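You operate a simulated robot arm through the tools that you are given. There is no shell and no other tool. Be economical: measure what you need, move in short steps, check, and stop when the job is done.

Carry out the task below with a simulated two-armed robot. There is one attempt and no reset: what you move stays moved.

JOB
Lift the cover panel off with both hands, brush the lint away and refit it.
Fine: both hands for the refit too; feeder A and conveyor are locked out and tried: keep them so; the brush goes back. Set down upright: blue brush. What is to be rubbed or washed off counts as gone when no trace of it is left.

The check looks at the end state, three seconds after you hand in, the way a careful person would. Anything else that was tipped, shoved, dropped, spilled or broken makes it a failure. Lids that push on must go on centred and level and be pressed home; caps that screw on are set level and turned clockwise until they are tight.

ROBOT AND FRAMES
Two 7-joint arms with two-finger parallel grippers on one trunk, on a base that drives. Base frame: it is fixed to the floor where the robot stands at the start and does not move with it; the origin is under the middle of the robot, x ahead of it, y to its left, z up; the surface under the hand at the start is at about z = 650. Lengths are in mm, angles in degrees, forces in N, time in s.
The left shoulder is at the start at [70, 163, 1045], the right one opposite. With the tool pointing down near the work surface each hand reaches from about 380 to 880 mm from the robot's upright axis, wherever it stands, measured 20 degrees to its own side. Places, roughly: clear end of the cover [600, -300, 600]; conveyor isolator [6300, -700, 1000]; lint [500, 200, 600]; panel's seat [500, 200, 700]. Payload 3.43 kg a hand.
Tool frame (each hand has its own): the origin (TCP) lies between the finger pads and is the grasp point; the fingertips stand 34 mm ahead of it; z points along the fingers, y is the line along which they close. The gripper opens to 128 mm. The fingers are 24 mm wide and 12 mm thick; the gripper's body (48 by 130 mm) begins 96 mm behind the TCP.
Orientation is told as [roll, pitch, yaw] about the base's x, y, z axes, in that order, counted from this pose: with the fingers straight down and closing along the base's y, the tool's x points along the base's -x, its y along +y and its z along -z.

CONTROLS
- The arms move only by the tool arm_command. It takes "left_moves", "right_moves" or both (then of equal length, played together; a hand with none holds still); each is a list of rows, each a list of 7 numbers: the shift along the base's x, y, z in mm, then the turn, a rotation vector about the base's x, y, z in degrees, then the closure in counts, from 0 (fully open) to 255 (shut). In form: [[x, y, z, ax, ay, az, hand], ...]. A call has 1 to 12 rows; each row shifts and turns the commanded pose from where the row before left it. Each row takes 0.2 s and may step no farther than 50 mm and 8.6 degrees from the row before; otherwise, or with a gripper value out of range, the whole call is refused. A pose out of reach is approached as far as the arm can. The call stops where the force on the tool passes 60 N (or 10 N more than at its start, if that is more) or the arm is blocked; 0.2 s more then pass. Each finger travels about 153 mm/s and halts on what it meets, pressing with about 39 N; the grip force reading is that of the motor and also rises with nothing between the fingers. The clock runs only during rows and for 0.2 s after the last one: add rows that do not move to give the fingers time. It gives the time, the measured TCP pose, the force on the tool (base axes), the opening and the grip force at its end, in the units of the frame above (readings bear some noise), with the torque about the TCP (base axes, N m) and any sound that the robot's microphone picked up, and new pictures: "show" is both (left out), scene, wrist or none (wrist: the cameras of the hands that moved).
- Cameras (640 x 400 px; columns grow to the right, rows downward): "scene" is now at [125.5, 20.2, 1254.7]; the picture's right is [0.26, -0.96, 0.00], its down [-0.71, -0.19, -0.67] and it looks along [0.65, 0.18, -0.74] (base axes); focal length 214 px, centre (320, 200). "left" rides on the left gripper at [76, 11, -160] in its tool frame; the picture's right is [-0.15, 0.99, 0.00], its down [-0.88, -0.13, -0.46] and it looks along [-0.45, -0.07, 0.89] (tool axes); focal length 234 px, centre (320, 200). "right" rides on the right gripper at [76, -11, -160] in its tool frame; the picture's right is [0.15, 0.99, 0.00], its down [-0.88, 0.13, -0.46] and it looks along [-0.45, 0.07, 0.89] (tool axes); focal length 234 px, centre (320, 200). There is no depth. A picture from a camera that has moved, and an enlarged one, comes with that camera's place and axes in the base frame and with its lens.
- lift_body(by): slides the trunk up (or, below 0, down) by that many mm; the arms and the scene camera ride with it, the base frame stays. It gives what a move gives, with no picture.
- base_move(legs): drives the robot by 1 to 6 legs, each [ahead, left, turn to the left] in mm, mm and degrees, along the robot's own axes; the way and the turn of a leg run together, so that a leg with both is an arc; at most 1500 mm and 180 degrees a leg. The arms and the cameras ride along, it lands a little off, and it stops where it bumps. It gives what a move gives, and a new picture of the scene camera.
- turn_head(pan, tilt): turns the head with the scene camera to pan (to the left, within 86 degrees either way) and tilt (down, from -29 to 69), counted from straight ahead of the robot. It gives what a move gives, and a new picture of the scene camera.
- inspect(camera, box): a new picture of the part [left, top, right, bottom] of that camera's present view, enlarged. No time passes.
- job_done(): hands the job in; it is judged then, once.

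Go step by step. Nothing tells you exact positions but the pictures and the camera data: compare them with the known pose of the tool, close in by small moves and look again before you grip or let go. The budget is 120 turns and 260 pictures, counting those below and the enlarged ones. Unless the task says otherwise, let go and move clear before handing in, and close with one line.

The tools are called after "Request:" as a command line: name --argument value ..., lists and objects as JSON in quotes. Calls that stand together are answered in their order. arm_command: Moves the arms, as the interface text tells. Its arguments: {"type":"object","properties":{"left_moves":{"type":"array","items":{"type":"array","items":{"type":"number"}}},"right_moves":{"type":"array","items":{"type":"array","items":{"type":"number"}}},"show":{"type":"string","enum":["both","scene","wrist","none"]}},"required":[]} The other tools are called the same way: lift_body (by) slides the trunk up or down; base_move (legs) drives the base; turn_head (pan, tilt) turns the head that bears the scene camera; inspect (camera, box) takes an enlarged picture of a part of a camera's view; job_done () hands the job in.

At the start:

```text
clock: 0.0
left_eef_pos: [510.3, 509.5, 951.3]
left_tcp_rot: [-0.1, 0.0, 0.0]
left_force: [0.1, 0.1, -0.5]
left_torque: [0.01, -0.06, -0.03]
left_finger_gap: 128.1
left_grasp_force: 0.1
right_eef_pos: [517.3, -58.8, 1008.2]
right_tcp_rot: [0.0, 0.1, 0.0]
right_force: [1.3, 0.1, 0.4]
right_torque: [0.04, -0.02, 0.03]
right_finger_gap: 128.0
right_grasp_force: 0.1
trunk travel left (down, up): [-525.0, 415.0]
robot x, y, heading: [-1.6, 0.5, 0.1]
head pan, tilt: [15.3, 47.6]
```

scene: 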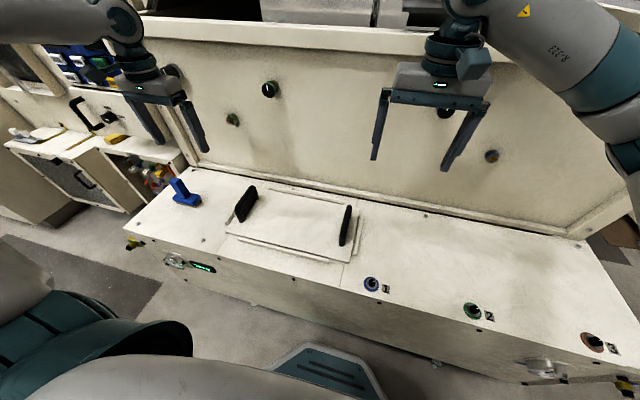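
right: 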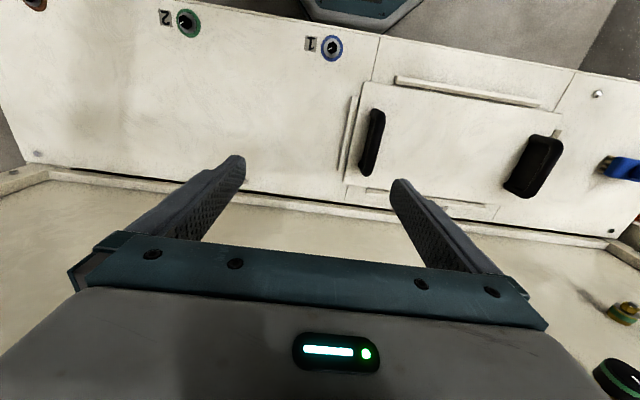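
left: 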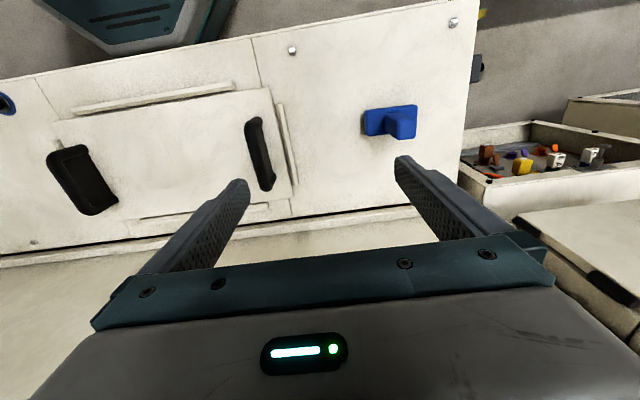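

I see the cover with a panel with two black handles, a blue brush to its left, and numbered switches along the front. I'll look closer first.

Request:
inspect --camera "scene" --box '[120, 160, 420, 300]'

Request:
inspect --camera "right" --box '[300, 0, 640, 240]'

Request:
inspect --camera "left" --box '[0, 0, 480, 260]'

Request:
inspect --camera "scene" --box '[340, 220, 640, 400]'

```text
2.13 times, centred on (270, 230) of scene
camera zoom: at [125.5, 20.2, 1254.7], right [0.26, -0.96, 0.0], down [-0.71, -0.19, -0.67], along [0.65, 0.18, -0.74], focal length 458 px, centre (427, 136)
```

zoom: 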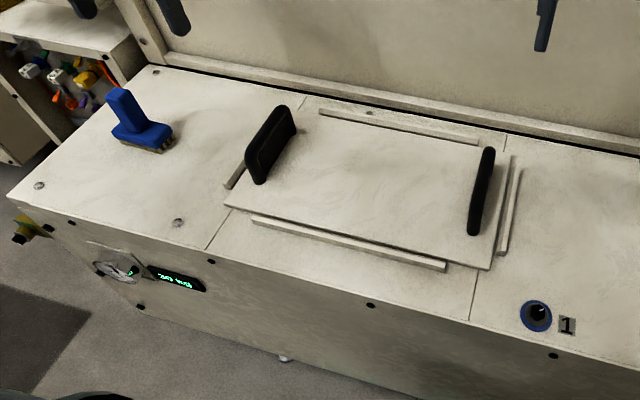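

```text
1.67 times, centred on (470, 120) of right
camera zoom: at [442.8, -71.4, 1166.9], right [-0.15, 0.99, 0.0], down [0.88, 0.13, 0.46], along [0.45, 0.07, -0.89], focal length 390 px, centre (70, 333)
```

zoom: 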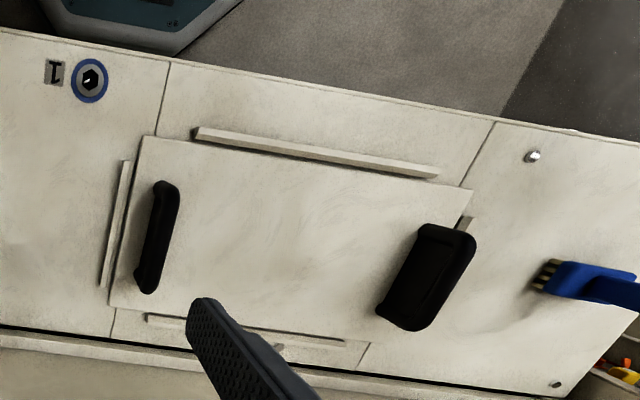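

```text
1.33 times, centred on (240, 130) of left
camera zoom: at [435.0, 520.9, 1111.6], right [0.15, 0.99, 0.0], down [0.88, -0.13, 0.46], along [0.45, -0.07, -0.89], focal length 312 px, centre (427, 293)
```

zoom: 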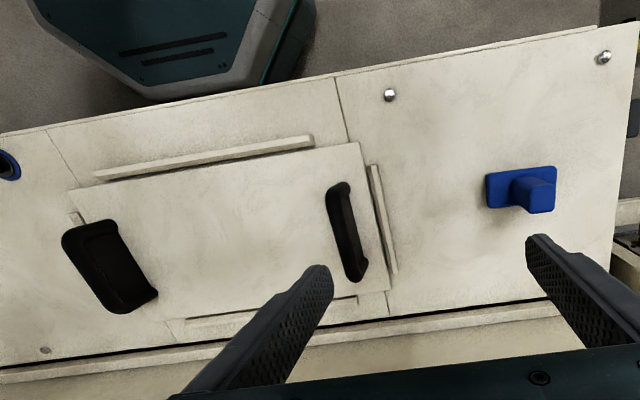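

```text
2.13 times, centred on (490, 310) of scene
camera zoom: at [125.5, 20.2, 1254.7], right [0.26, -0.96, 0.0], down [-0.71, -0.19, -0.67], along [0.65, 0.18, -0.74], focal length 458 px, centre (-43, -35)
```

zoom: 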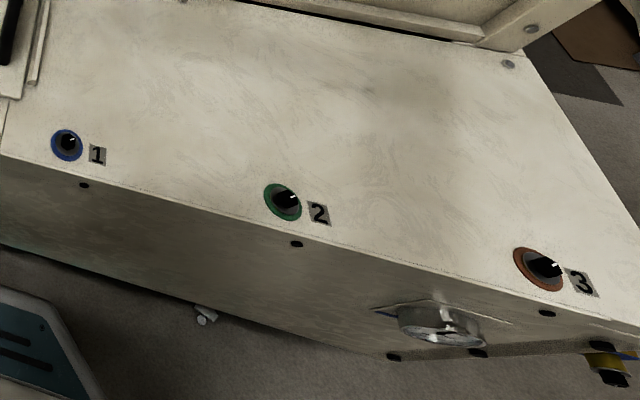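

The panel and brush are clear. I'll check the display on the front and look around for the lockouts before touching anything.

Request:
inspect --camera "scene" --box '[110, 225, 250, 300]'

Request:
turn_head --pan 0 --tilt 10

Request:
turn_head --pan 60 --tilt 35

Request:
turn_head --pan -50 --tilt 35

```text
4.57 times, centred on (180, 262) of scene
camera zoom: at [125.5, 20.2, 1254.7], right [0.26, -0.96, 0.0], down [-0.71, -0.19, -0.67], along [0.65, 0.18, -0.74], focal length 980 px, centre (960, -86)
```

zoom: 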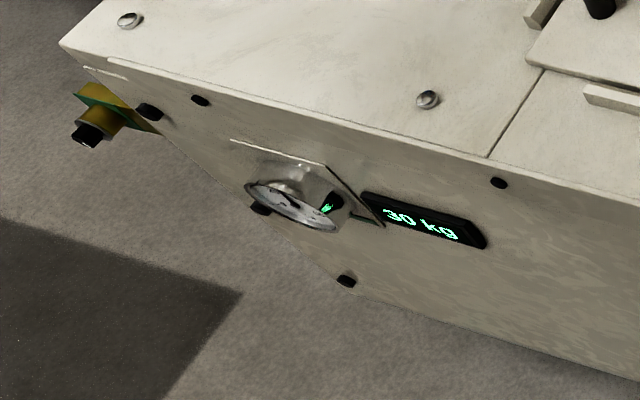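

```text
clock: 1.0
left_eef_pos: [510.1, 510.5, 950.7]
left_tcp_rot: [0.0, 0.0, 0.0]
left_force: [-0.3, -0.6, 0.1]
left_torque: [-0.01, 0.03, -0.03]
left_finger_gap: 128.0
left_grasp_force: 0.0
right_eef_pos: [518.3, -61.0, 1007.5]
right_tcp_rot: [0.0, 0.0, 0.0]
right_force: [0.2, -0.9, -0.4]
right_torque: [0.01, -0.01, -0.04]
right_finger_gap: 127.9
right_grasp_force: 0.1
trunk travel left (down, up): [-525.0, 415.0]
robot x, y, heading: [-0.6, 1.0, 0.2]
head pan, tilt: [0.0, 10.0]
camera scene: at [142.2, -0.6, 1313.2], right [0.0, -1.0, 0.0], down [-0.17, 0.0, -0.98], along [0.98, 0.0, -0.17], focal length 214 px, centre (320, 200)
```

scene: 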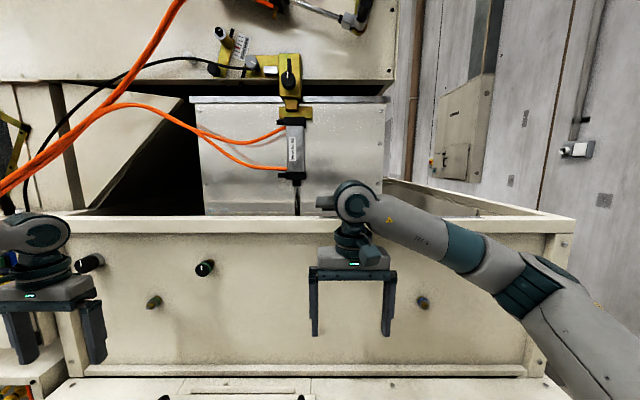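

```text
clock: 2.3
left_eef_pos: [510.8, 510.8, 951.9]
left_tcp_rot: [0.1, 0.0, 0.0]
left_force: [-0.2, -0.2, 0.0]
left_torque: [0.01, -0.01, 0.04]
left_finger_gap: 127.9
left_grasp_force: 0.0
right_eef_pos: [518.6, -59.4, 1007.5]
right_tcp_rot: [0.0, 0.0, 0.0]
right_force: [0.4, -0.4, 0.8]
right_torque: [0.02, 0.0, 0.03]
right_finger_gap: 128.1
right_grasp_force: 0.1
trunk travel left (down, up): [-525.0, 415.0]
robot x, y, heading: [2.9, 1.1, -0.1]
head pan, tilt: [60.0, 35.0]
camera scene: at [93.3, 75.6, 1273.2], right [0.87, -0.5, 0.0], down [-0.29, -0.5, -0.82], along [0.41, 0.71, -0.57], focal length 214 px, centre (320, 200)
```

scene: 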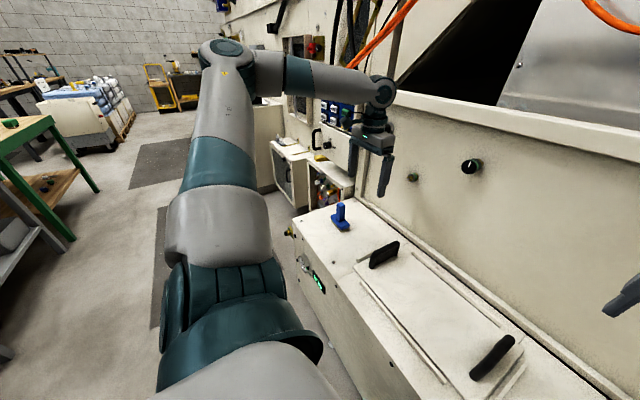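

```text
clock: 4.2
left_eef_pos: [509.5, 511.0, 951.5]
left_tcp_rot: [0.0, 0.0, 0.0]
left_force: [0.2, -0.6, -0.6]
left_torque: [-0.04, 0.01, -0.04]
left_finger_gap: 128.1
left_grasp_force: 0.1
right_eef_pos: [518.3, -60.4, 1006.8]
right_tcp_rot: [0.0, 0.1, 0.0]
right_force: [-0.1, -0.3, -0.1]
right_torque: [0.01, 0.0, -0.05]
right_finger_gap: 128.1
right_grasp_force: 0.0
trunk travel left (down, up): [-525.0, 415.0]
robot x, y, heading: [-4.2, -1.1, -0.1]
head pan, tilt: [-50.0, 35.0]
camera scene: at [105.8, -68.1, 1273.2], right [-0.77, -0.64, 0.0], down [-0.37, 0.44, -0.82], along [0.53, -0.63, -0.57], focal length 214 px, centre (320, 200)
```

scene: 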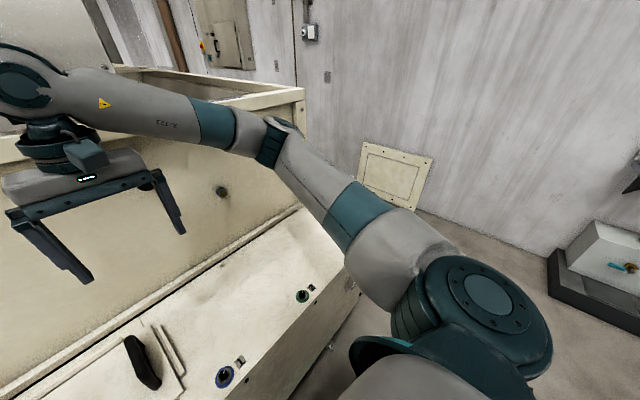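

The panel is about 400 × 215 mm, centred near (535, 222), with bar handles running along x at y≈401 and y≈45. The brush is near (505, 623). I'll bring both open hands above the handles and look.

Request:
turn_head --pan 10 --tilt 52

Request:
arm_command --left_moves '[[5, -28, -35, 0, 0, 0, 0], [5, -28, -35, 0, 0, 0, 0], [5, -28, -35, 0, 0, 0, 0], [5, -26, -35, 0, 0, 0, 0], [5, 0, 0, 0, 0, 0, 0]]' --right_moves '[[4, 26, -40, 0, 0, 0, 0], [4, 26, -40, 0, 0, 0, 0], [4, 26, -40, 0, 0, 0, 0], [4, 26, -40, 0, 0, 0, 0], [0, 0, -35, 0, 0, 0, 0]]'

```text
clock: 5.5
left_eef_pos: [511.3, 511.5, 951.5]
left_tcp_rot: [0.0, -0.1, 0.0]
left_force: [-0.2, 0.7, -0.1]
left_torque: [0.04, 0.02, -0.01]
left_finger_gap: 127.7
left_grasp_force: 0.1
right_eef_pos: [517.9, -58.7, 1007.1]
right_tcp_rot: [0.0, 0.0, 0.0]
right_force: [0.1, -0.5, -0.2]
right_torque: [0.04, -0.01, -0.02]
right_finger_gap: 127.9
right_grasp_force: 0.1
trunk travel left (down, up): [-525.0, 415.0]
robot x, y, heading: [1.2, 0.3, 0.2]
head pan, tilt: [10.0, 52.0]
camera scene: at [123.2, 12.3, 1248.8], right [0.17, -0.98, 0.0], down [-0.78, -0.14, -0.62], along [0.61, 0.11, -0.79], focal length 214 px, centre (320, 200)
```

scene: 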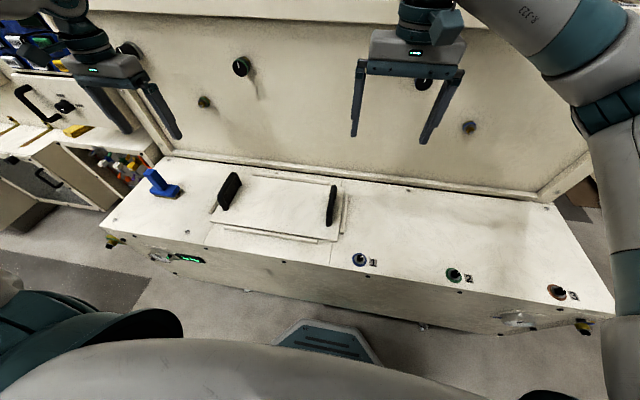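

```text
clock: 6.7
left_eef_pos: [535.7, 400.4, 811.4]
left_tcp_rot: [0.0, 0.1, 0.0]
left_force: [0.3, -0.3, 1.1]
left_torque: [0.01, -0.01, 0.01]
left_finger_gap: 128.1
left_grasp_force: 0.0
right_eef_pos: [535.2, 43.9, 815.3]
right_tcp_rot: [0.0, 0.1, 0.1]
right_force: [-0.7, -0.2, -1.0]
right_torque: [0.04, 0.0, 0.03]
right_finger_gap: 127.9
right_grasp_force: 0.1
trunk travel left (down, up): [-525.0, 415.0]
robot x, y, heading: [-1.2, 0.7, 0.0]
head pan, tilt: [10.0, 52.0]
camera scene: at [122.8, 11.7, 1248.9], right [0.17, -0.98, 0.0], down [-0.78, -0.14, -0.62], along [0.61, 0.11, -0.79], focal length 214 px, centre (320, 200)
camera right: at [459.8, 33.3, 973.2], right [-0.15, 0.99, 0.0], down [0.88, 0.13, 0.46], along [0.45, 0.07, -0.89], focal length 234 px, centre (320, 200)
camera left: at [460.6, 410.0, 971.9], right [0.15, 0.99, 0.0], down [0.88, -0.13, 0.46], along [0.45, -0.07, -0.89], focal length 234 px, centre (320, 200)
```

scene: 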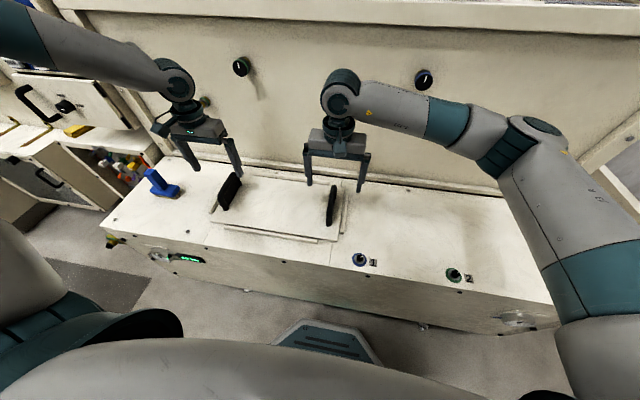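
right: 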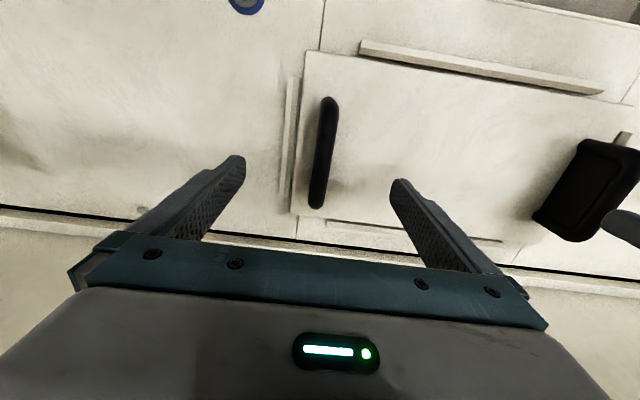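
left: 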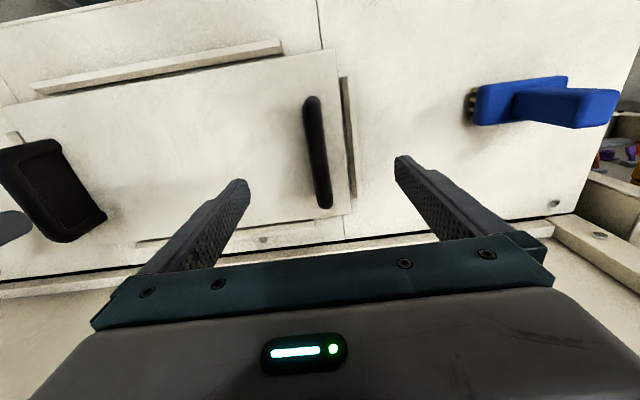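

Triangulation puts the handle tops near z≈706, the panel surface near 665, and handle centres at (539, 397) and (539, 49). I'll descend partway with small corrections and recheck.

Request:
arm_command --left_moves '[[1, -1, -25, 0, 0, 0, 0], [1, -1, -25, 0, 0, 0, 60], [1, -1, -20, 0, 0, 0, 100]]' --right_moves '[[1, 1, -25, 0, 0, 0, 0], [1, 2, -25, 0, 0, 0, 60], [2, 2, -24, 0, 0, 0, 100]]' --show "wrist"

```text
clock: 7.5
left_eef_pos: [537.8, 397.9, 740.8]
left_tcp_rot: [0.0, 0.1, 0.0]
left_force: [0.5, -0.7, -0.1]
left_torque: [-0.02, 0.04, -0.01]
left_finger_gap: 78.0
left_grasp_force: 0.0
right_eef_pos: [539.8, 48.7, 738.4]
right_tcp_rot: [0.0, 0.1, 0.0]
right_force: [0.6, 0.3, 0.2]
right_torque: [-0.01, -0.01, 0.02]
right_finger_gap: 78.2
right_grasp_force: 0.1
trunk travel left (down, up): [-525.0, 415.0]
robot x, y, heading: [-2.2, 1.1, -0.1]
head pan, tilt: [10.0, 52.0]
camera right: at [464.5, 37.4, 897.7], right [-0.15, 0.99, 0.0], down [0.88, 0.13, 0.46], along [0.45, 0.07, -0.89], focal length 234 px, centre (320, 200)
camera left: at [463.3, 407.6, 901.1], right [0.15, 0.99, 0.0], down [0.88, -0.13, 0.46], along [0.45, -0.07, -0.89], focal length 234 px, centre (320, 200)
```

right: 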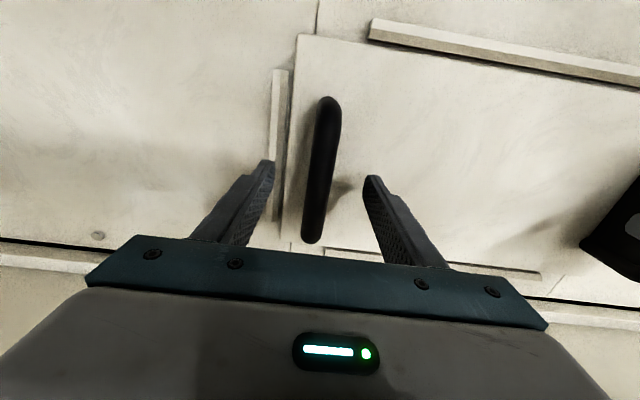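
left: 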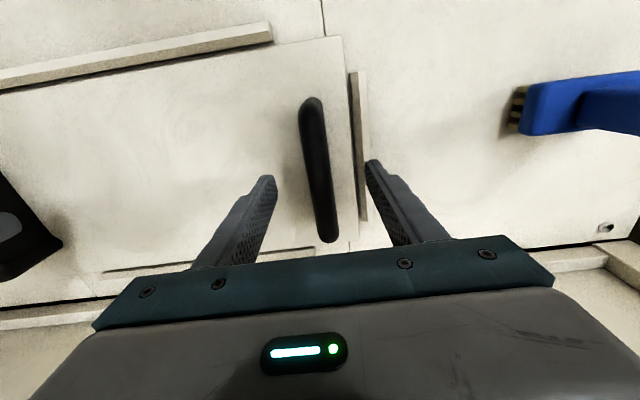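

Both handles are centred between the fingers. I'll descend so the tips sit just above the panel surface, then close.

Request:
arm_command --left_moves '[[1, 0, -18, 0, 0, 0, 100], [1, 0, -17, 0, 0, 0, 100], [0, 0, 0, 0, 0, 0, 170], [0, 0, 0, 0, 0, 0, 255], [0, 0, 0, 0, 0, 0, 255], [0, 0, 0, 0, 0, 0, 255]]' --right_moves '[[0, 0, -16, 0, 0, 0, 100], [0, 0, -16, 0, 0, 0, 100], [0, 0, 0, 0, 0, 0, 170], [0, 0, 0, 0, 0, 0, 255], [0, 0, 0, 0, 0, 0, 255], [0, 0, 0, 0, 0, 0, 255]]'

```text
clock: 8.9
left_eef_pos: [539.1, 398.7, 705.9]
left_tcp_rot: [0.1, 0.0, 0.1]
left_force: [1.2, 18.0, 0.8]
left_torque: [-0.24, -0.08, -0.04]
left_finger_gap: 19.3
left_grasp_force: 38.8
right_eef_pos: [537.6, 47.6, 707.0]
right_tcp_rot: [-0.2, 0.0, 0.0]
right_force: [-2.6, -18.1, 0.6]
right_torque: [0.3, -0.43, 0.1]
right_finger_gap: 19.6
right_grasp_force: 38.5
trunk travel left (down, up): [-525.0, 415.0]
robot x, y, heading: [-2.0, -1.9, -0.1]
head pan, tilt: [10.0, 52.0]
camera scene: at [122.8, 12.3, 1248.8], right [0.17, -0.98, 0.0], down [-0.78, -0.14, -0.62], along [0.61, 0.11, -0.79], focal length 214 px, centre (320, 200)
camera right: at [463.5, 37.3, 866.6], right [-0.15, 0.99, 0.0], down [0.88, 0.13, 0.46], along [0.45, 0.06, -0.89], focal length 234 px, centre (320, 200)
camera left: at [465.1, 408.1, 866.9], right [0.15, 0.99, 0.0], down [0.88, -0.13, 0.46], along [0.45, -0.06, -0.89], focal length 234 px, centre (320, 200)
```

scene: 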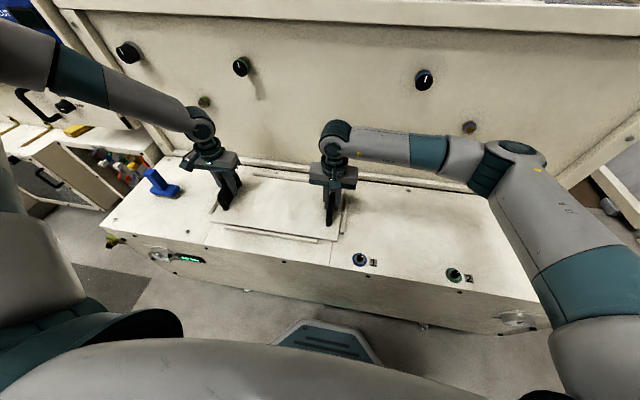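
right: 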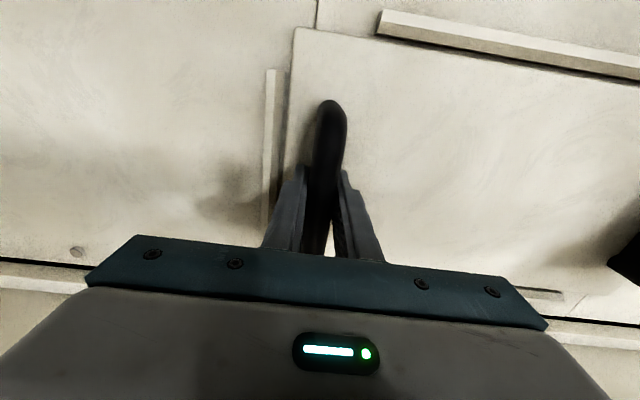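
left: 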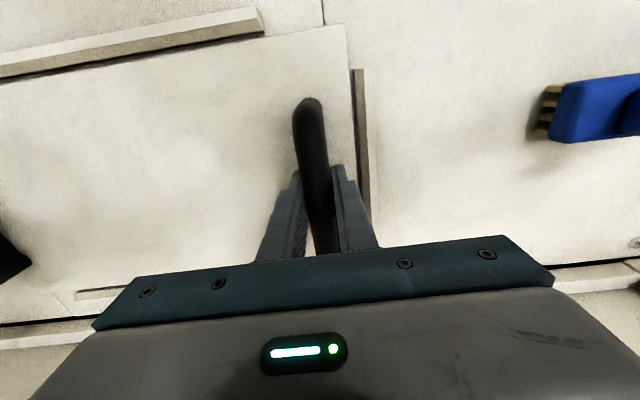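

Both grips hold at about 19 mm. There's a slight inward squeeze, so I'll relax it and then lift straight up in small steps.

Request:
arm_command --left_moves '[[0, 1.5, 0, 0, 0, 0, 255], [0, 0, 0, 0, 0, 0, 255]]' --right_moves '[[0, -1.5, 0, 0, 0, 0, 255], [0, 0, 0, 0, 0, 0, 255]]' --show "none"

Request:
arm_command --left_moves '[[0, 0, 5, 0, 0, 0, 255], [0, 0, 10, 0, 0, 0, 255], [0, 0, 10, 0, 0, 0, 255], [0, 0, 0, 0, 0, 0, 255]]' --right_moves '[[0, 0, 5, 0, 0, 0, 255], [0, 0, 10, 0, 0, 0, 255], [0, 0, 10, 0, 0, 0, 255], [0, 0, 0, 0, 0, 0, 255]]' --show "scene"

```text
clock: 9.5
left_eef_pos: [539.6, 398.4, 707.3]
left_tcp_rot: [0.0, 0.0, -0.1]
left_force: [1.2, 8.4, 2.9]
left_torque: [-0.12, 0.22, 0.07]
left_finger_gap: 19.5
left_grasp_force: 38.8
right_eef_pos: [538.1, 48.1, 707.3]
right_tcp_rot: [0.2, 0.0, 0.0]
right_force: [-0.6, -6.3, -0.7]
right_torque: [0.17, 0.15, -0.08]
right_finger_gap: 19.5
right_grasp_force: 39.2
trunk travel left (down, up): [-525.0, 415.0]
robot x, y, heading: [2.4, -0.0, -0.0]
head pan, tilt: [10.0, 52.0]
```

```text
clock: 10.5
left_eef_pos: [541.6, 397.8, 730.1]
left_tcp_rot: [-0.1, 0.1, 0.0]
left_force: [-1.1, -10.3, -6.1]
left_torque: [0.12, 0.06, -0.13]
left_finger_gap: 19.6
left_grasp_force: 39.4
right_eef_pos: [537.9, 49.8, 731.9]
right_tcp_rot: [0.1, 0.2, 0.1]
right_force: [1.9, 10.6, -5.9]
right_torque: [-0.22, -0.04, -0.21]
right_finger_gap: 19.5
right_grasp_force: 39.5
trunk travel left (down, up): [-525.0, 415.0]
robot x, y, heading: [-0.5, -1.0, -0.2]
head pan, tilt: [10.0, 52.0]
camera scene: at [124.4, 12.8, 1248.6], right [0.17, -0.98, 0.0], down [-0.78, -0.14, -0.61], along [0.61, 0.11, -0.79], focal length 214 px, centre (320, 200)
```

scene: 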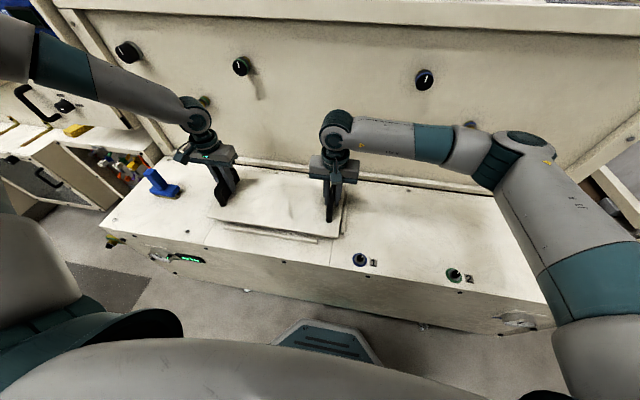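

The panel is off and weighs about 1.2 kg. I'll lift higher and look at the seat.

Request:
arm_command --left_moves '[[0, 0, 20, 0, 0, 0, 255], [0, 0, 20, 0, 0, 0, 255], [0, 0, 20, 0, 0, 0, 255], [0, 0, 20, 0, 0, 0, 255], [0, 0, 20, 0, 0, 0, 255], [0, 0, 0, 0, 0, 0, 255]]' --right_moves '[[0, 0, 20, 0, 0, 0, 255], [0, 0, 20, 0, 0, 0, 255], [0, 0, 20, 0, 0, 0, 255], [0, 0, 20, 0, 0, 0, 255], [0, 0, 20, 0, 0, 0, 255], [0, 0, 0, 0, 0, 0, 255]]' --show "scene"

Request:
inspect --camera "scene" --box '[100, 150, 380, 320]'

```text
clock: 11.9
left_eef_pos: [540.8, 399.1, 830.9]
left_tcp_rot: [-0.1, 0.1, 0.0]
left_force: [0.1, -38.3, -7.0]
left_torque: [0.59, 0.04, 0.19]
left_finger_gap: 19.8
left_grasp_force: 39.3
right_eef_pos: [538.7, 48.8, 831.3]
right_tcp_rot: [0.3, 0.1, 0.0]
right_force: [-0.7, 37.0, -5.6]
right_torque: [-0.53, -0.05, 0.07]
right_finger_gap: 19.7
right_grasp_force: 38.9
trunk travel left (down, up): [-525.0, 415.0]
robot x, y, heading: [-0.5, -3.2, 0.1]
head pan, tilt: [10.0, 52.0]
camera scene: at [124.8, 12.9, 1248.6], right [0.17, -0.98, 0.0], down [-0.78, -0.14, -0.61], along [0.6, 0.11, -0.79], focal length 214 px, centre (320, 200)
```

scene: 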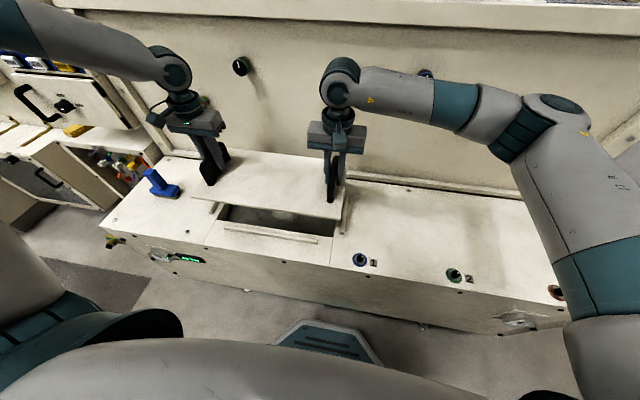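

```text
2.29 times, centred on (240, 235) of scene
camera zoom: at [124.8, 12.9, 1248.6], right [0.17, -0.98, 0.0], down [-0.78, -0.14, -0.61], along [0.6, 0.11, -0.79], focal length 490 px, centre (503, 120)
```

zoom: 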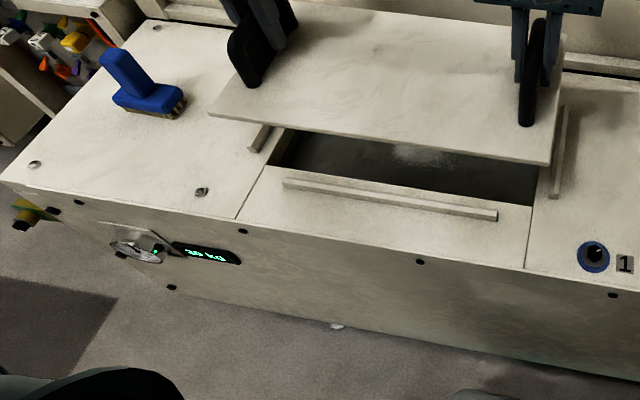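

The opening with lint is visible. I'll relax the pull between the hands, then drive right in legs with the panel held at height.

Request:
arm_command --left_moves '[[0, -2, 0, 0, 0, 0, 255], [0, -2, 0, 0, 0, 0, 255], [0, 0, 0, 0, 0, 0, 255]]' --right_moves '[[0, 2, 0, 0, 0, 0, 255], [0, 2, 0, 0, 0, 0, 255], [0, 0, 0, 0, 0, 0, 255]]' --show "none"

Request:
base_move --legs '[[0, -250, 0]]'

```text
clock: 12.7
left_eef_pos: [539.4, 398.4, 830.9]
left_tcp_rot: [0.3, 0.1, 0.2]
left_force: [1.1, 17.7, -6.0]
left_torque: [-0.23, -0.52, 0.05]
left_finger_gap: 19.9
left_grasp_force: 39.2
right_eef_pos: [537.8, 48.4, 829.1]
right_tcp_rot: [-0.4, 0.1, -0.2]
right_force: [-1.2, -16.1, -6.1]
right_torque: [0.25, 0.55, 0.5]
right_finger_gap: 19.5
right_grasp_force: 38.9
trunk travel left (down, up): [-525.0, 415.0]
robot x, y, heading: [-0.5, -0.5, 0.1]
head pan, tilt: [10.0, 52.0]
```

```text
clock: 14.6
left_eef_pos: [541.0, 144.7, 830.0]
left_tcp_rot: [0.3, 0.2, -0.1]
left_force: [2.0, 51.3, -4.6]
left_torque: [-0.79, 0.06, 0.23]
left_finger_gap: 19.6
left_grasp_force: 39.0
right_eef_pos: [539.0, -205.2, 830.5]
right_tcp_rot: [-0.5, 0.1, -0.5]
right_force: [-1.5, -52.0, -5.8]
right_torque: [0.81, -0.03, 0.44]
right_finger_gap: 19.8
right_grasp_force: 39.0
trunk travel left (down, up): [-525.0, 415.0]
robot x, y, heading: [0.7, -251.7, -0.5]
head pan, tilt: [10.0, 52.0]
camera scene: at [123.7, -239.0, 1248.7], right [0.17, -0.99, 0.0], down [-0.78, -0.13, -0.61], along [0.61, 0.1, -0.79], focal length 214 px, centre (320, 200)
```

scene: 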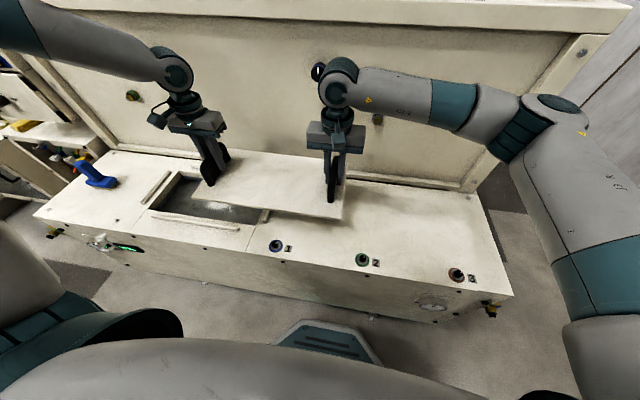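

Request:
arm_command --left_moves '[[0, 1.8, 0, 0, 0, 0, 255], [0, 1.8, 0, 0, 0, 0, 255], [0, 0, 0, 0, 0, 0, 255]]' --right_moves '[[0, -1.8, 0, 0, 0, 0, 255], [0, -1.8, 0, 0, 0, 0, 255], [0, 0, 0, 0, 0, 0, 255]]' --show "none"

Request:
base_move --legs '[[0, -240, 0.5]]'

```text
clock: 15.3
left_eef_pos: [540.9, 146.0, 829.7]
left_tcp_rot: [-0.1, 0.0, -0.3]
left_force: [0.0, -51.8, -4.7]
left_torque: [0.77, 0.22, 0.18]
left_finger_gap: 19.9
left_grasp_force: 38.6
right_eef_pos: [537.8, -203.9, 831.6]
right_tcp_rot: [0.0, 0.2, -0.2]
right_force: [0.5, 52.5, -6.3]
right_torque: [-0.94, -0.18, 0.12]
right_finger_gap: 19.9
right_grasp_force: 38.8
trunk travel left (down, up): [-525.0, 415.0]
robot x, y, heading: [-0.3, -255.6, -0.1]
head pan, tilt: [10.0, 52.0]
```

```text
clock: 17.1
left_eef_pos: [537.7, -87.7, 831.6]
left_tcp_rot: [0.0, 0.1, 0.3]
left_force: [1.2, -56.5, -5.9]
left_torque: [0.9, 0.1, 0.18]
left_finger_gap: 19.9
left_grasp_force: 39.0
right_eef_pos: [537.7, -440.0, 829.1]
right_tcp_rot: [0.1, 0.1, 0.3]
right_force: [-1.8, 56.8, -5.9]
right_torque: [-0.73, -0.13, 0.14]
right_finger_gap: 19.6
right_grasp_force: 38.9
trunk travel left (down, up): [-525.0, 415.0]
robot x, y, heading: [1.9, -490.9, 0.1]
head pan, tilt: [10.0, 52.0]
camera scene: at [123.6, -476.6, 1248.6], right [0.18, -0.98, 0.0], down [-0.78, -0.14, -0.61], along [0.6, 0.11, -0.79], focal length 214 px, centre (320, 200)
```

scene: 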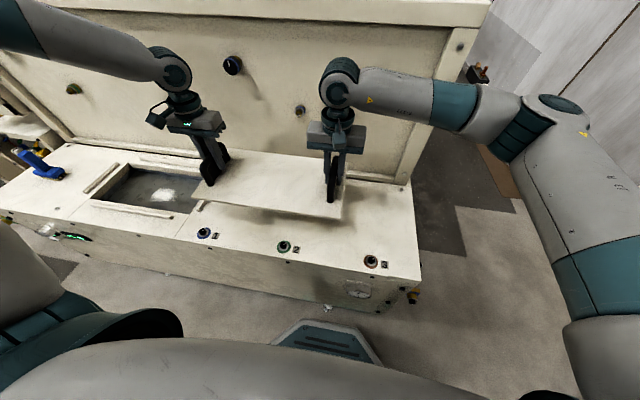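

The panel is over the clear end, with its footprint behind the knobs and short of the deck's right end. I'll relax the pull, nudge back 12 mm from the knobs and lower.

Request:
arm_command --left_moves '[[4, -1, 0, 0, 0, 0, 255], [4, -1, 0, 0, 0, 0, 255], [4, 0, -20, 0, 0, 0, 255], [0, 0, -25, 0, 0, 0, 255], [0, 0, -25, 0, 0, 0, 255], [0, 0, -20, 0, 0, 0, 255], [0, 0, 0, 0, 0, 0, 255]]' --right_moves '[[4, 1, 0, 0, 0, 0, 255], [4, 1, 0, 0, 0, 0, 255], [4, 0, -20, 0, 0, 0, 255], [0, 0, -25, 0, 0, 0, 255], [0, 0, -25, 0, 0, 0, 255], [0, 0, -20, 0, 0, 0, 255], [0, 0, 0, 0, 0, 0, 255]]'

```text
clock: 18.7
left_eef_pos: [548.9, -87.7, 739.9]
left_tcp_rot: [-0.1, 0.1, 0.2]
left_force: [0.1, 28.5, -5.3]
left_torque: [-0.52, 0.02, -0.12]
left_finger_gap: 19.4
left_grasp_force: 39.3
right_eef_pos: [548.9, -438.0, 740.6]
right_tcp_rot: [-0.1, -0.1, 0.3]
right_force: [0.0, -28.3, -5.9]
right_torque: [0.3, -0.03, -0.08]
right_finger_gap: 19.8
right_grasp_force: 38.5
trunk travel left (down, up): [-525.0, 415.0]
robot x, y, heading: [-2.3, -487.2, 0.2]
head pan, tilt: [10.0, 52.0]
camera scene: at [123.2, -476.2, 1248.7], right [0.18, -0.98, 0.0], down [-0.78, -0.14, -0.61], along [0.61, 0.11, -0.79], focal length 214 px, centre (320, 200)
camera right: at [474.0, -449.5, 900.4], right [-0.15, 0.99, 0.0], down [0.88, 0.14, 0.45], along [0.45, 0.07, -0.89], focal length 234 px, centre (320, 200)
camera left: at [473.8, -78.1, 899.8], right [0.14, 0.99, 0.0], down [0.88, -0.13, 0.45], along [0.45, -0.07, -0.89], focal length 234 px, centre (320, 200)
```

scene: 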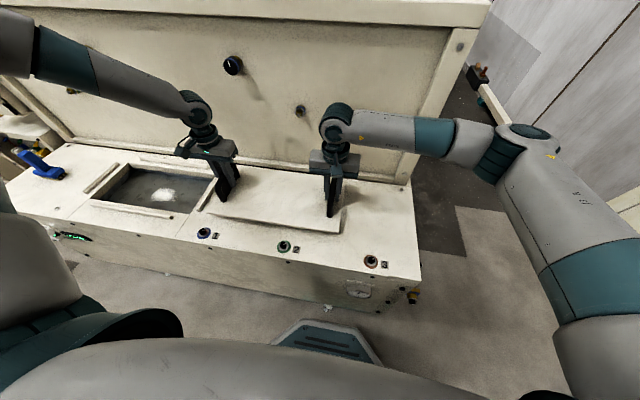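
right: 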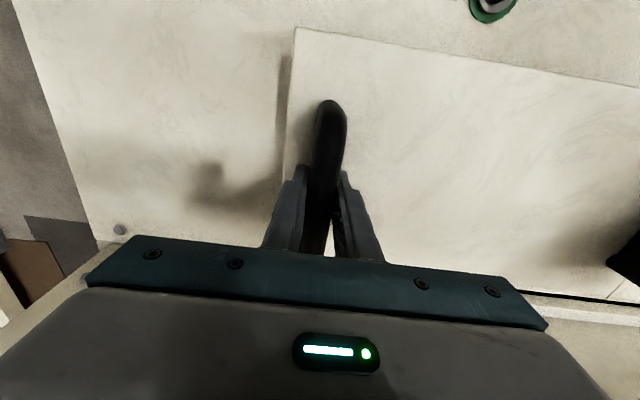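
left: 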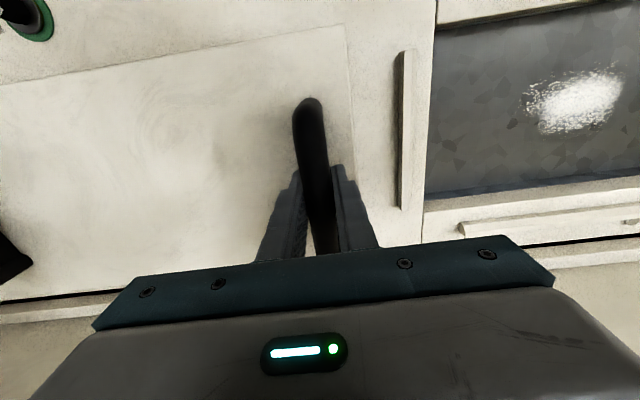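

Clear all round, with the left edge about 30 mm off the guide strip. I'll lower the last bit until it carries weight.

Request:
arm_command --left_moves '[[0, 0.5, -12, 0, 0, 0, 255], [0, 0.5, -12, 0, 0, 0, 255], [0, 0, -5, 0, 0, 0, 255], [0, 0, -3, 0, 0, 0, 255], [0, 0, -2, 0, 0, 0, 255], [0, 0, 0, 0, 0, 0, 255]]' --right_moves '[[0, -0.5, -12, 0, 0, 0, 255], [0, -0.5, -12, 0, 0, 0, 255], [0, 0, -5, 0, 0, 0, 255], [0, 0, -3, 0, 0, 0, 255], [0, 0, -2, 0, 0, 0, 255], [0, 0, 0, 0, 0, 0, 255]]' --show "wrist"

```text
clock: 20.1
left_eef_pos: [548.4, -87.2, 707.0]
left_tcp_rot: [-0.1, 0.0, 0.2]
left_force: [1.3, 32.6, -2.6]
left_torque: [-0.53, -0.05, 0.1]
left_finger_gap: 19.6
left_grasp_force: 39.3
right_eef_pos: [548.8, -437.9, 707.8]
right_tcp_rot: [-0.2, 0.0, 0.2]
right_force: [1.7, -31.4, 4.3]
right_torque: [0.48, 0.66, 0.17]
right_finger_gap: 19.5
right_grasp_force: 38.3
trunk travel left (down, up): [-525.0, 415.0]
robot x, y, heading: [-0.5, -487.0, 0.0]
head pan, tilt: [10.0, 52.0]
camera right: at [474.4, -449.5, 866.9], right [-0.15, 0.99, 0.0], down [0.88, 0.14, 0.46], along [0.45, 0.07, -0.89], focal length 234 px, centre (320, 200)
camera left: at [473.4, -78.2, 866.9], right [0.14, 0.99, 0.0], down [0.88, -0.12, 0.46], along [0.45, -0.07, -0.89], focal length 234 px, centre (320, 200)
```

right: 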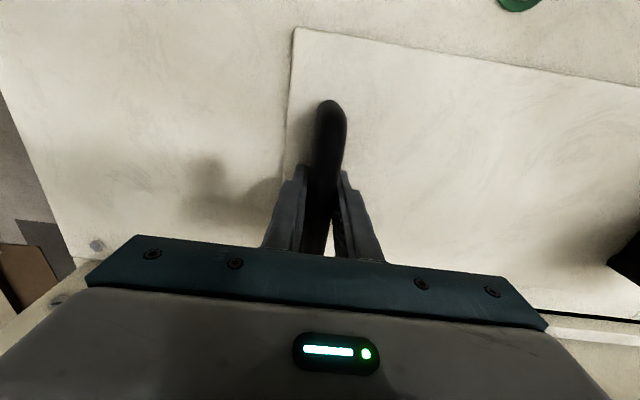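
left: 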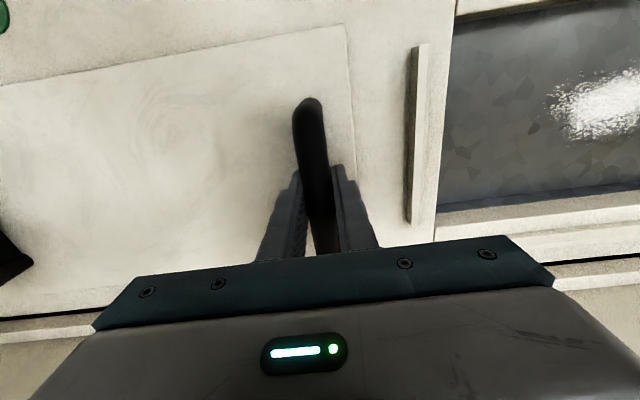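

It rests on the deck. I'll release gently and rise.

Request:
arm_command --left_moves '[[0, 1.2, -1, 0, 0, 0, 255], [0, 0, 0, 0, 0, 0, 190], [0, 0, 0, 0, 0, 0, 140], [0, 0, 0, 0, 0, 0, 130], [0, 0, 25, 0, 0, 0, 130], [0, 0, 40, 0, 0, 0, 130], [0, 0, 45, 0, 0, 0, 130], [0, 0, 45, 0, 0, 0, 130]]' --right_moves '[[0, -1.2, -0.5, 0, 0, 0, 255], [0, 0, 0, 0, 0, 0, 190], [0, 0, 0, 0, 0, 0, 140], [0, 0, 0, 0, 0, 0, 130], [0, 0, 25, 0, 0, 0, 130], [0, 0, 40, 0, 0, 0, 130], [0, 0, 45, 0, 0, 0, 130], [0, 0, 45, 0, 0, 0, 130]]' --show "scene"

Request:
base_move --legs '[[0, 660, 0]]'

Request:
inspect --camera "scene" --box '[120, 140, 480, 320]'

```text
clock: 21.9
left_eef_pos: [545.8, -88.2, 862.4]
left_tcp_rot: [-0.1, 0.0, 0.1]
left_force: [-1.7, 0.2, 0.3]
left_torque: [0.0, -0.01, 0.03]
left_finger_gap: 62.9
left_grasp_force: 0.1
right_eef_pos: [546.0, -436.8, 863.6]
right_tcp_rot: [0.0, -0.2, 0.3]
right_force: [-1.0, 0.4, -0.2]
right_torque: [-0.04, -0.08, -0.01]
right_finger_gap: 62.4
right_grasp_force: 0.1
trunk travel left (down, up): [-525.0, 415.0]
robot x, y, heading: [0.1, -490.2, 0.2]
head pan, tilt: [10.0, 52.0]
camera scene: at [120.6, -476.7, 1248.9], right [0.18, -0.98, 0.0], down [-0.77, -0.14, -0.62], along [0.61, 0.11, -0.79], focal length 214 px, centre (320, 200)
```

scene: 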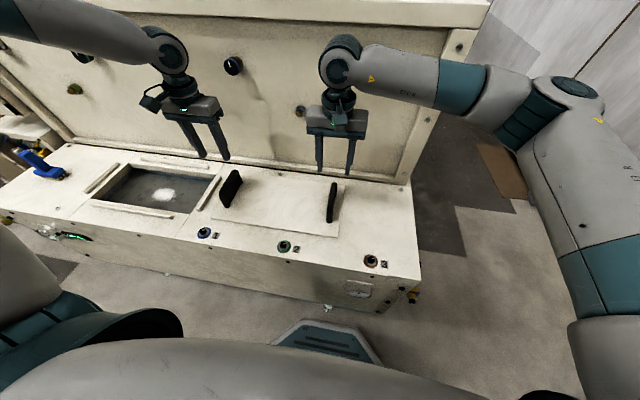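

```text
clock: 25.6
left_eef_pos: [532.0, 580.2, 860.2]
left_tcp_rot: [-0.2, 0.0, 1.3]
left_force: [-0.1, 0.4, 0.5]
left_torque: [0.0, 0.02, 0.03]
left_finger_gap: 62.7
left_grasp_force: 0.0
right_eef_pos: [538.9, 231.6, 862.9]
right_tcp_rot: [0.0, 0.0, 1.3]
right_force: [0.1, 0.5, -0.5]
right_torque: [-0.04, -0.01, -0.01]
right_finger_gap: 62.9
right_grasp_force: 0.1
trunk travel left (down, up): [-525.0, 415.0]
robot x, y, heading: [-11.5, 168.3, 1.4]
head pan, tilt: [10.0, 52.0]
camera scene: at [113.6, 184.7, 1248.8], right [0.2, -0.98, 0.0], down [-0.77, -0.15, -0.62], along [0.6, 0.12, -0.79], focal length 214 px, centre (320, 200)
```

scene: 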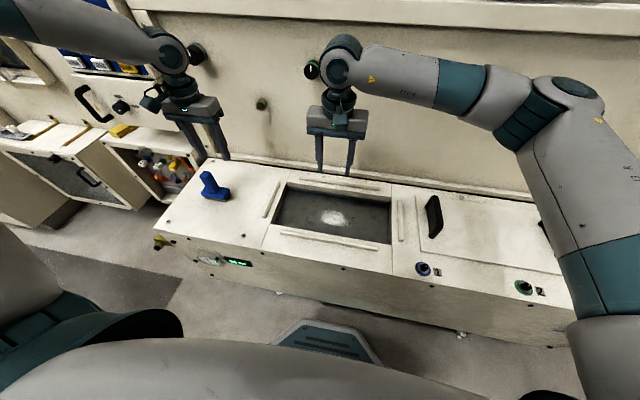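

```text
1.78 times, centred on (300, 230) of scene
camera zoom: at [113.6, 184.7, 1248.8], right [0.2, -0.98, 0.0], down [-0.77, -0.15, -0.62], along [0.6, 0.12, -0.79], focal length 381 px, centre (356, 147)
```

zoom: 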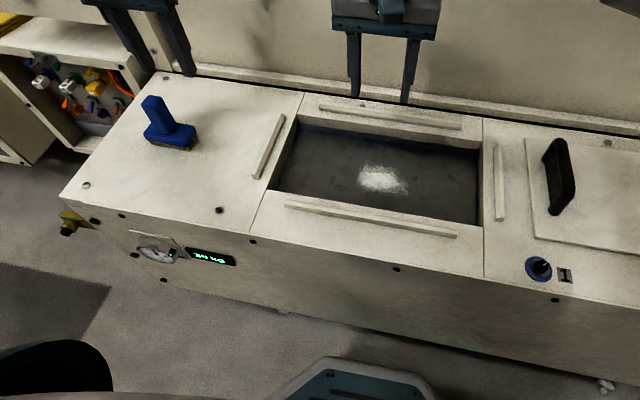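

The lint patch lies in the tray near the middle of the opening. Now the brush: a look from the left wrist.

Request:
arm_command --left_moves '[[-12, 0, 0, 0, 0, -1.3, 0], [0, 0, 0, 0, 0, 0, 0]]' --show "wrist"

Request:
inspect --camera "scene" --box '[170, 150, 270, 215]'

```text
clock: 26.2
left_eef_pos: [520.3, 578.5, 860.4]
left_tcp_rot: [-0.1, 0.0, 0.0]
left_force: [0.7, 0.5, -0.2]
left_torque: [-0.01, 0.03, -0.01]
left_finger_gap: 127.6
left_grasp_force: 0.0
right_eef_pos: [537.8, 231.7, 861.7]
right_tcp_rot: [0.1, 0.1, 1.3]
right_force: [-0.3, 1.1, -0.7]
right_torque: [0.01, 0.01, -0.02]
right_finger_gap: 62.9
right_grasp_force: 0.0
trunk travel left (down, up): [-525.0, 415.0]
robot x, y, heading: [-11.2, 166.6, 1.3]
head pan, tilt: [10.0, 52.0]
camera left: at [444.1, 590.5, 1020.5], right [0.15, 0.99, 0.0], down [0.88, -0.13, 0.46], along [0.45, -0.07, -0.89], focal length 234 px, centre (320, 200)
```

left: 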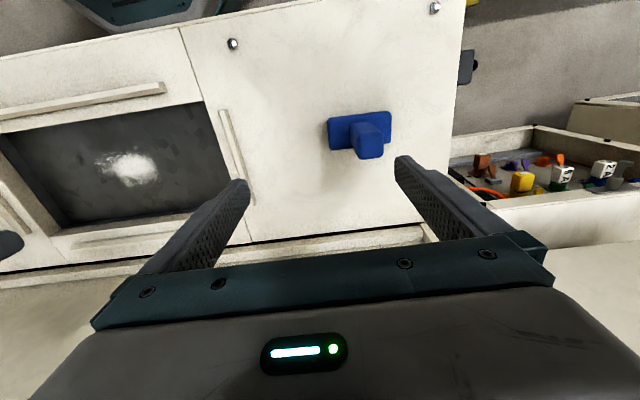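

```text
6.15 times, centred on (220, 182) of scene
camera zoom: at [114.1, 184.3, 1248.7], right [0.2, -0.98, 0.0], down [-0.77, -0.15, -0.62], along [0.6, 0.12, -0.79], focal length 1320 px, centre (935, 308)
```

zoom: 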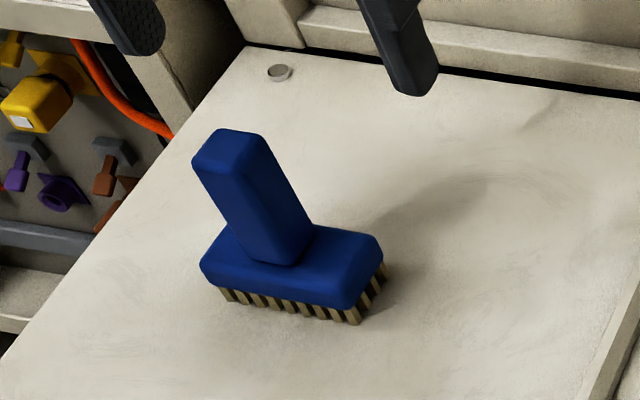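

Brush geometry: block about 80 mm along y, post top near (520, 636, 758). I'll move above it and check alignment.

Request:
arm_command --left_moves '[[-1, 20, -20, 0, 0, 0, 0], [0, 20, -20, 0, 0, 0, 30], [0, 17, -12, 0, 0, 0, 80], [0, 0, 0, 0, 0, 0, 80]]'

Request:
inspect --camera "left" --box '[200, 60, 460, 260]'

Request:
inspect --camera "scene" --box '[160, 90, 280, 215]'

```text
clock: 27.2
left_eef_pos: [518.1, 636.9, 808.0]
left_tcp_rot: [0.0, -0.1, 0.0]
left_force: [0.2, 0.3, -0.6]
left_torque: [-0.03, -0.01, -0.05]
left_finger_gap: 87.8
left_grasp_force: 0.1
right_eef_pos: [538.9, 230.9, 861.9]
right_tcp_rot: [0.0, -0.1, 1.3]
right_force: [-0.3, -0.4, -0.4]
right_torque: [0.01, 0.01, 0.01]
right_finger_gap: 62.9
right_grasp_force: 0.1
trunk travel left (down, up): [-525.0, 415.0]
robot x, y, heading: [-9.1, 167.2, 1.5]
head pan, tilt: [10.0, 52.0]
camera scene: at [113.7, 183.9, 1248.8], right [0.2, -0.98, 0.0], down [-0.77, -0.15, -0.62], along [0.6, 0.12, -0.79], focal length 214 px, centre (320, 200)
camera left: at [442.8, 647.5, 968.7], right [0.15, 0.99, 0.0], down [0.88, -0.13, 0.46], along [0.45, -0.07, -0.89], focal length 234 px, centre (320, 200)
```

scene: 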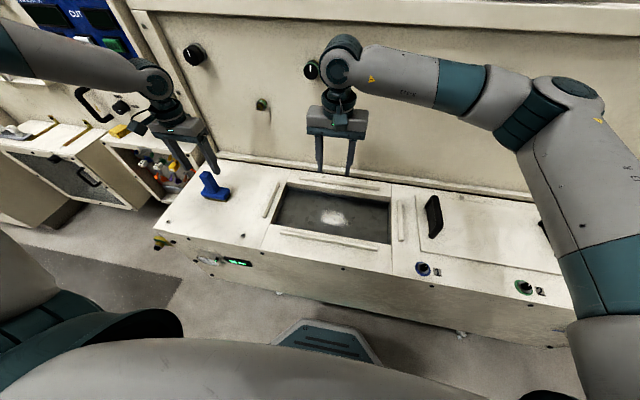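
left: 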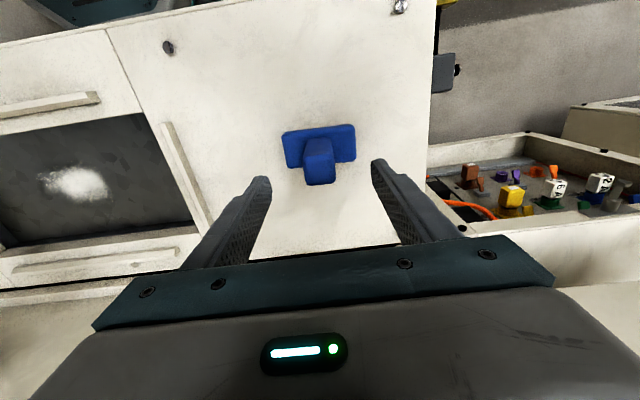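

```text
2.00 times, centred on (330, 160) of left
camera zoom: at [442.8, 647.5, 968.7], right [0.15, 0.99, 0.0], down [0.88, -0.13, 0.46], along [0.45, -0.07, -0.89], focal length 468 px, centre (300, 280)
```

zoom: 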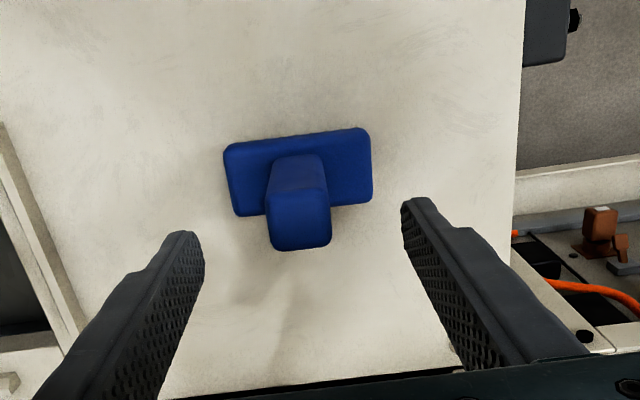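

```text
3.20 times, centred on (220, 152) of scene
camera zoom: at [113.7, 183.9, 1248.8], right [0.2, -0.98, 0.0], down [-0.77, -0.15, -0.62], along [0.6, 0.12, -0.79], focal length 686 px, centre (640, 352)
```

zoom: 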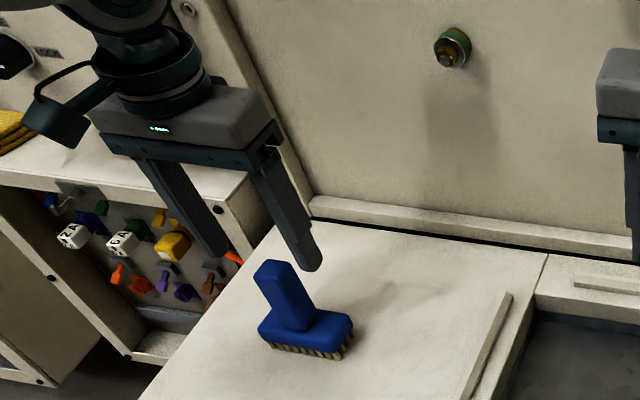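

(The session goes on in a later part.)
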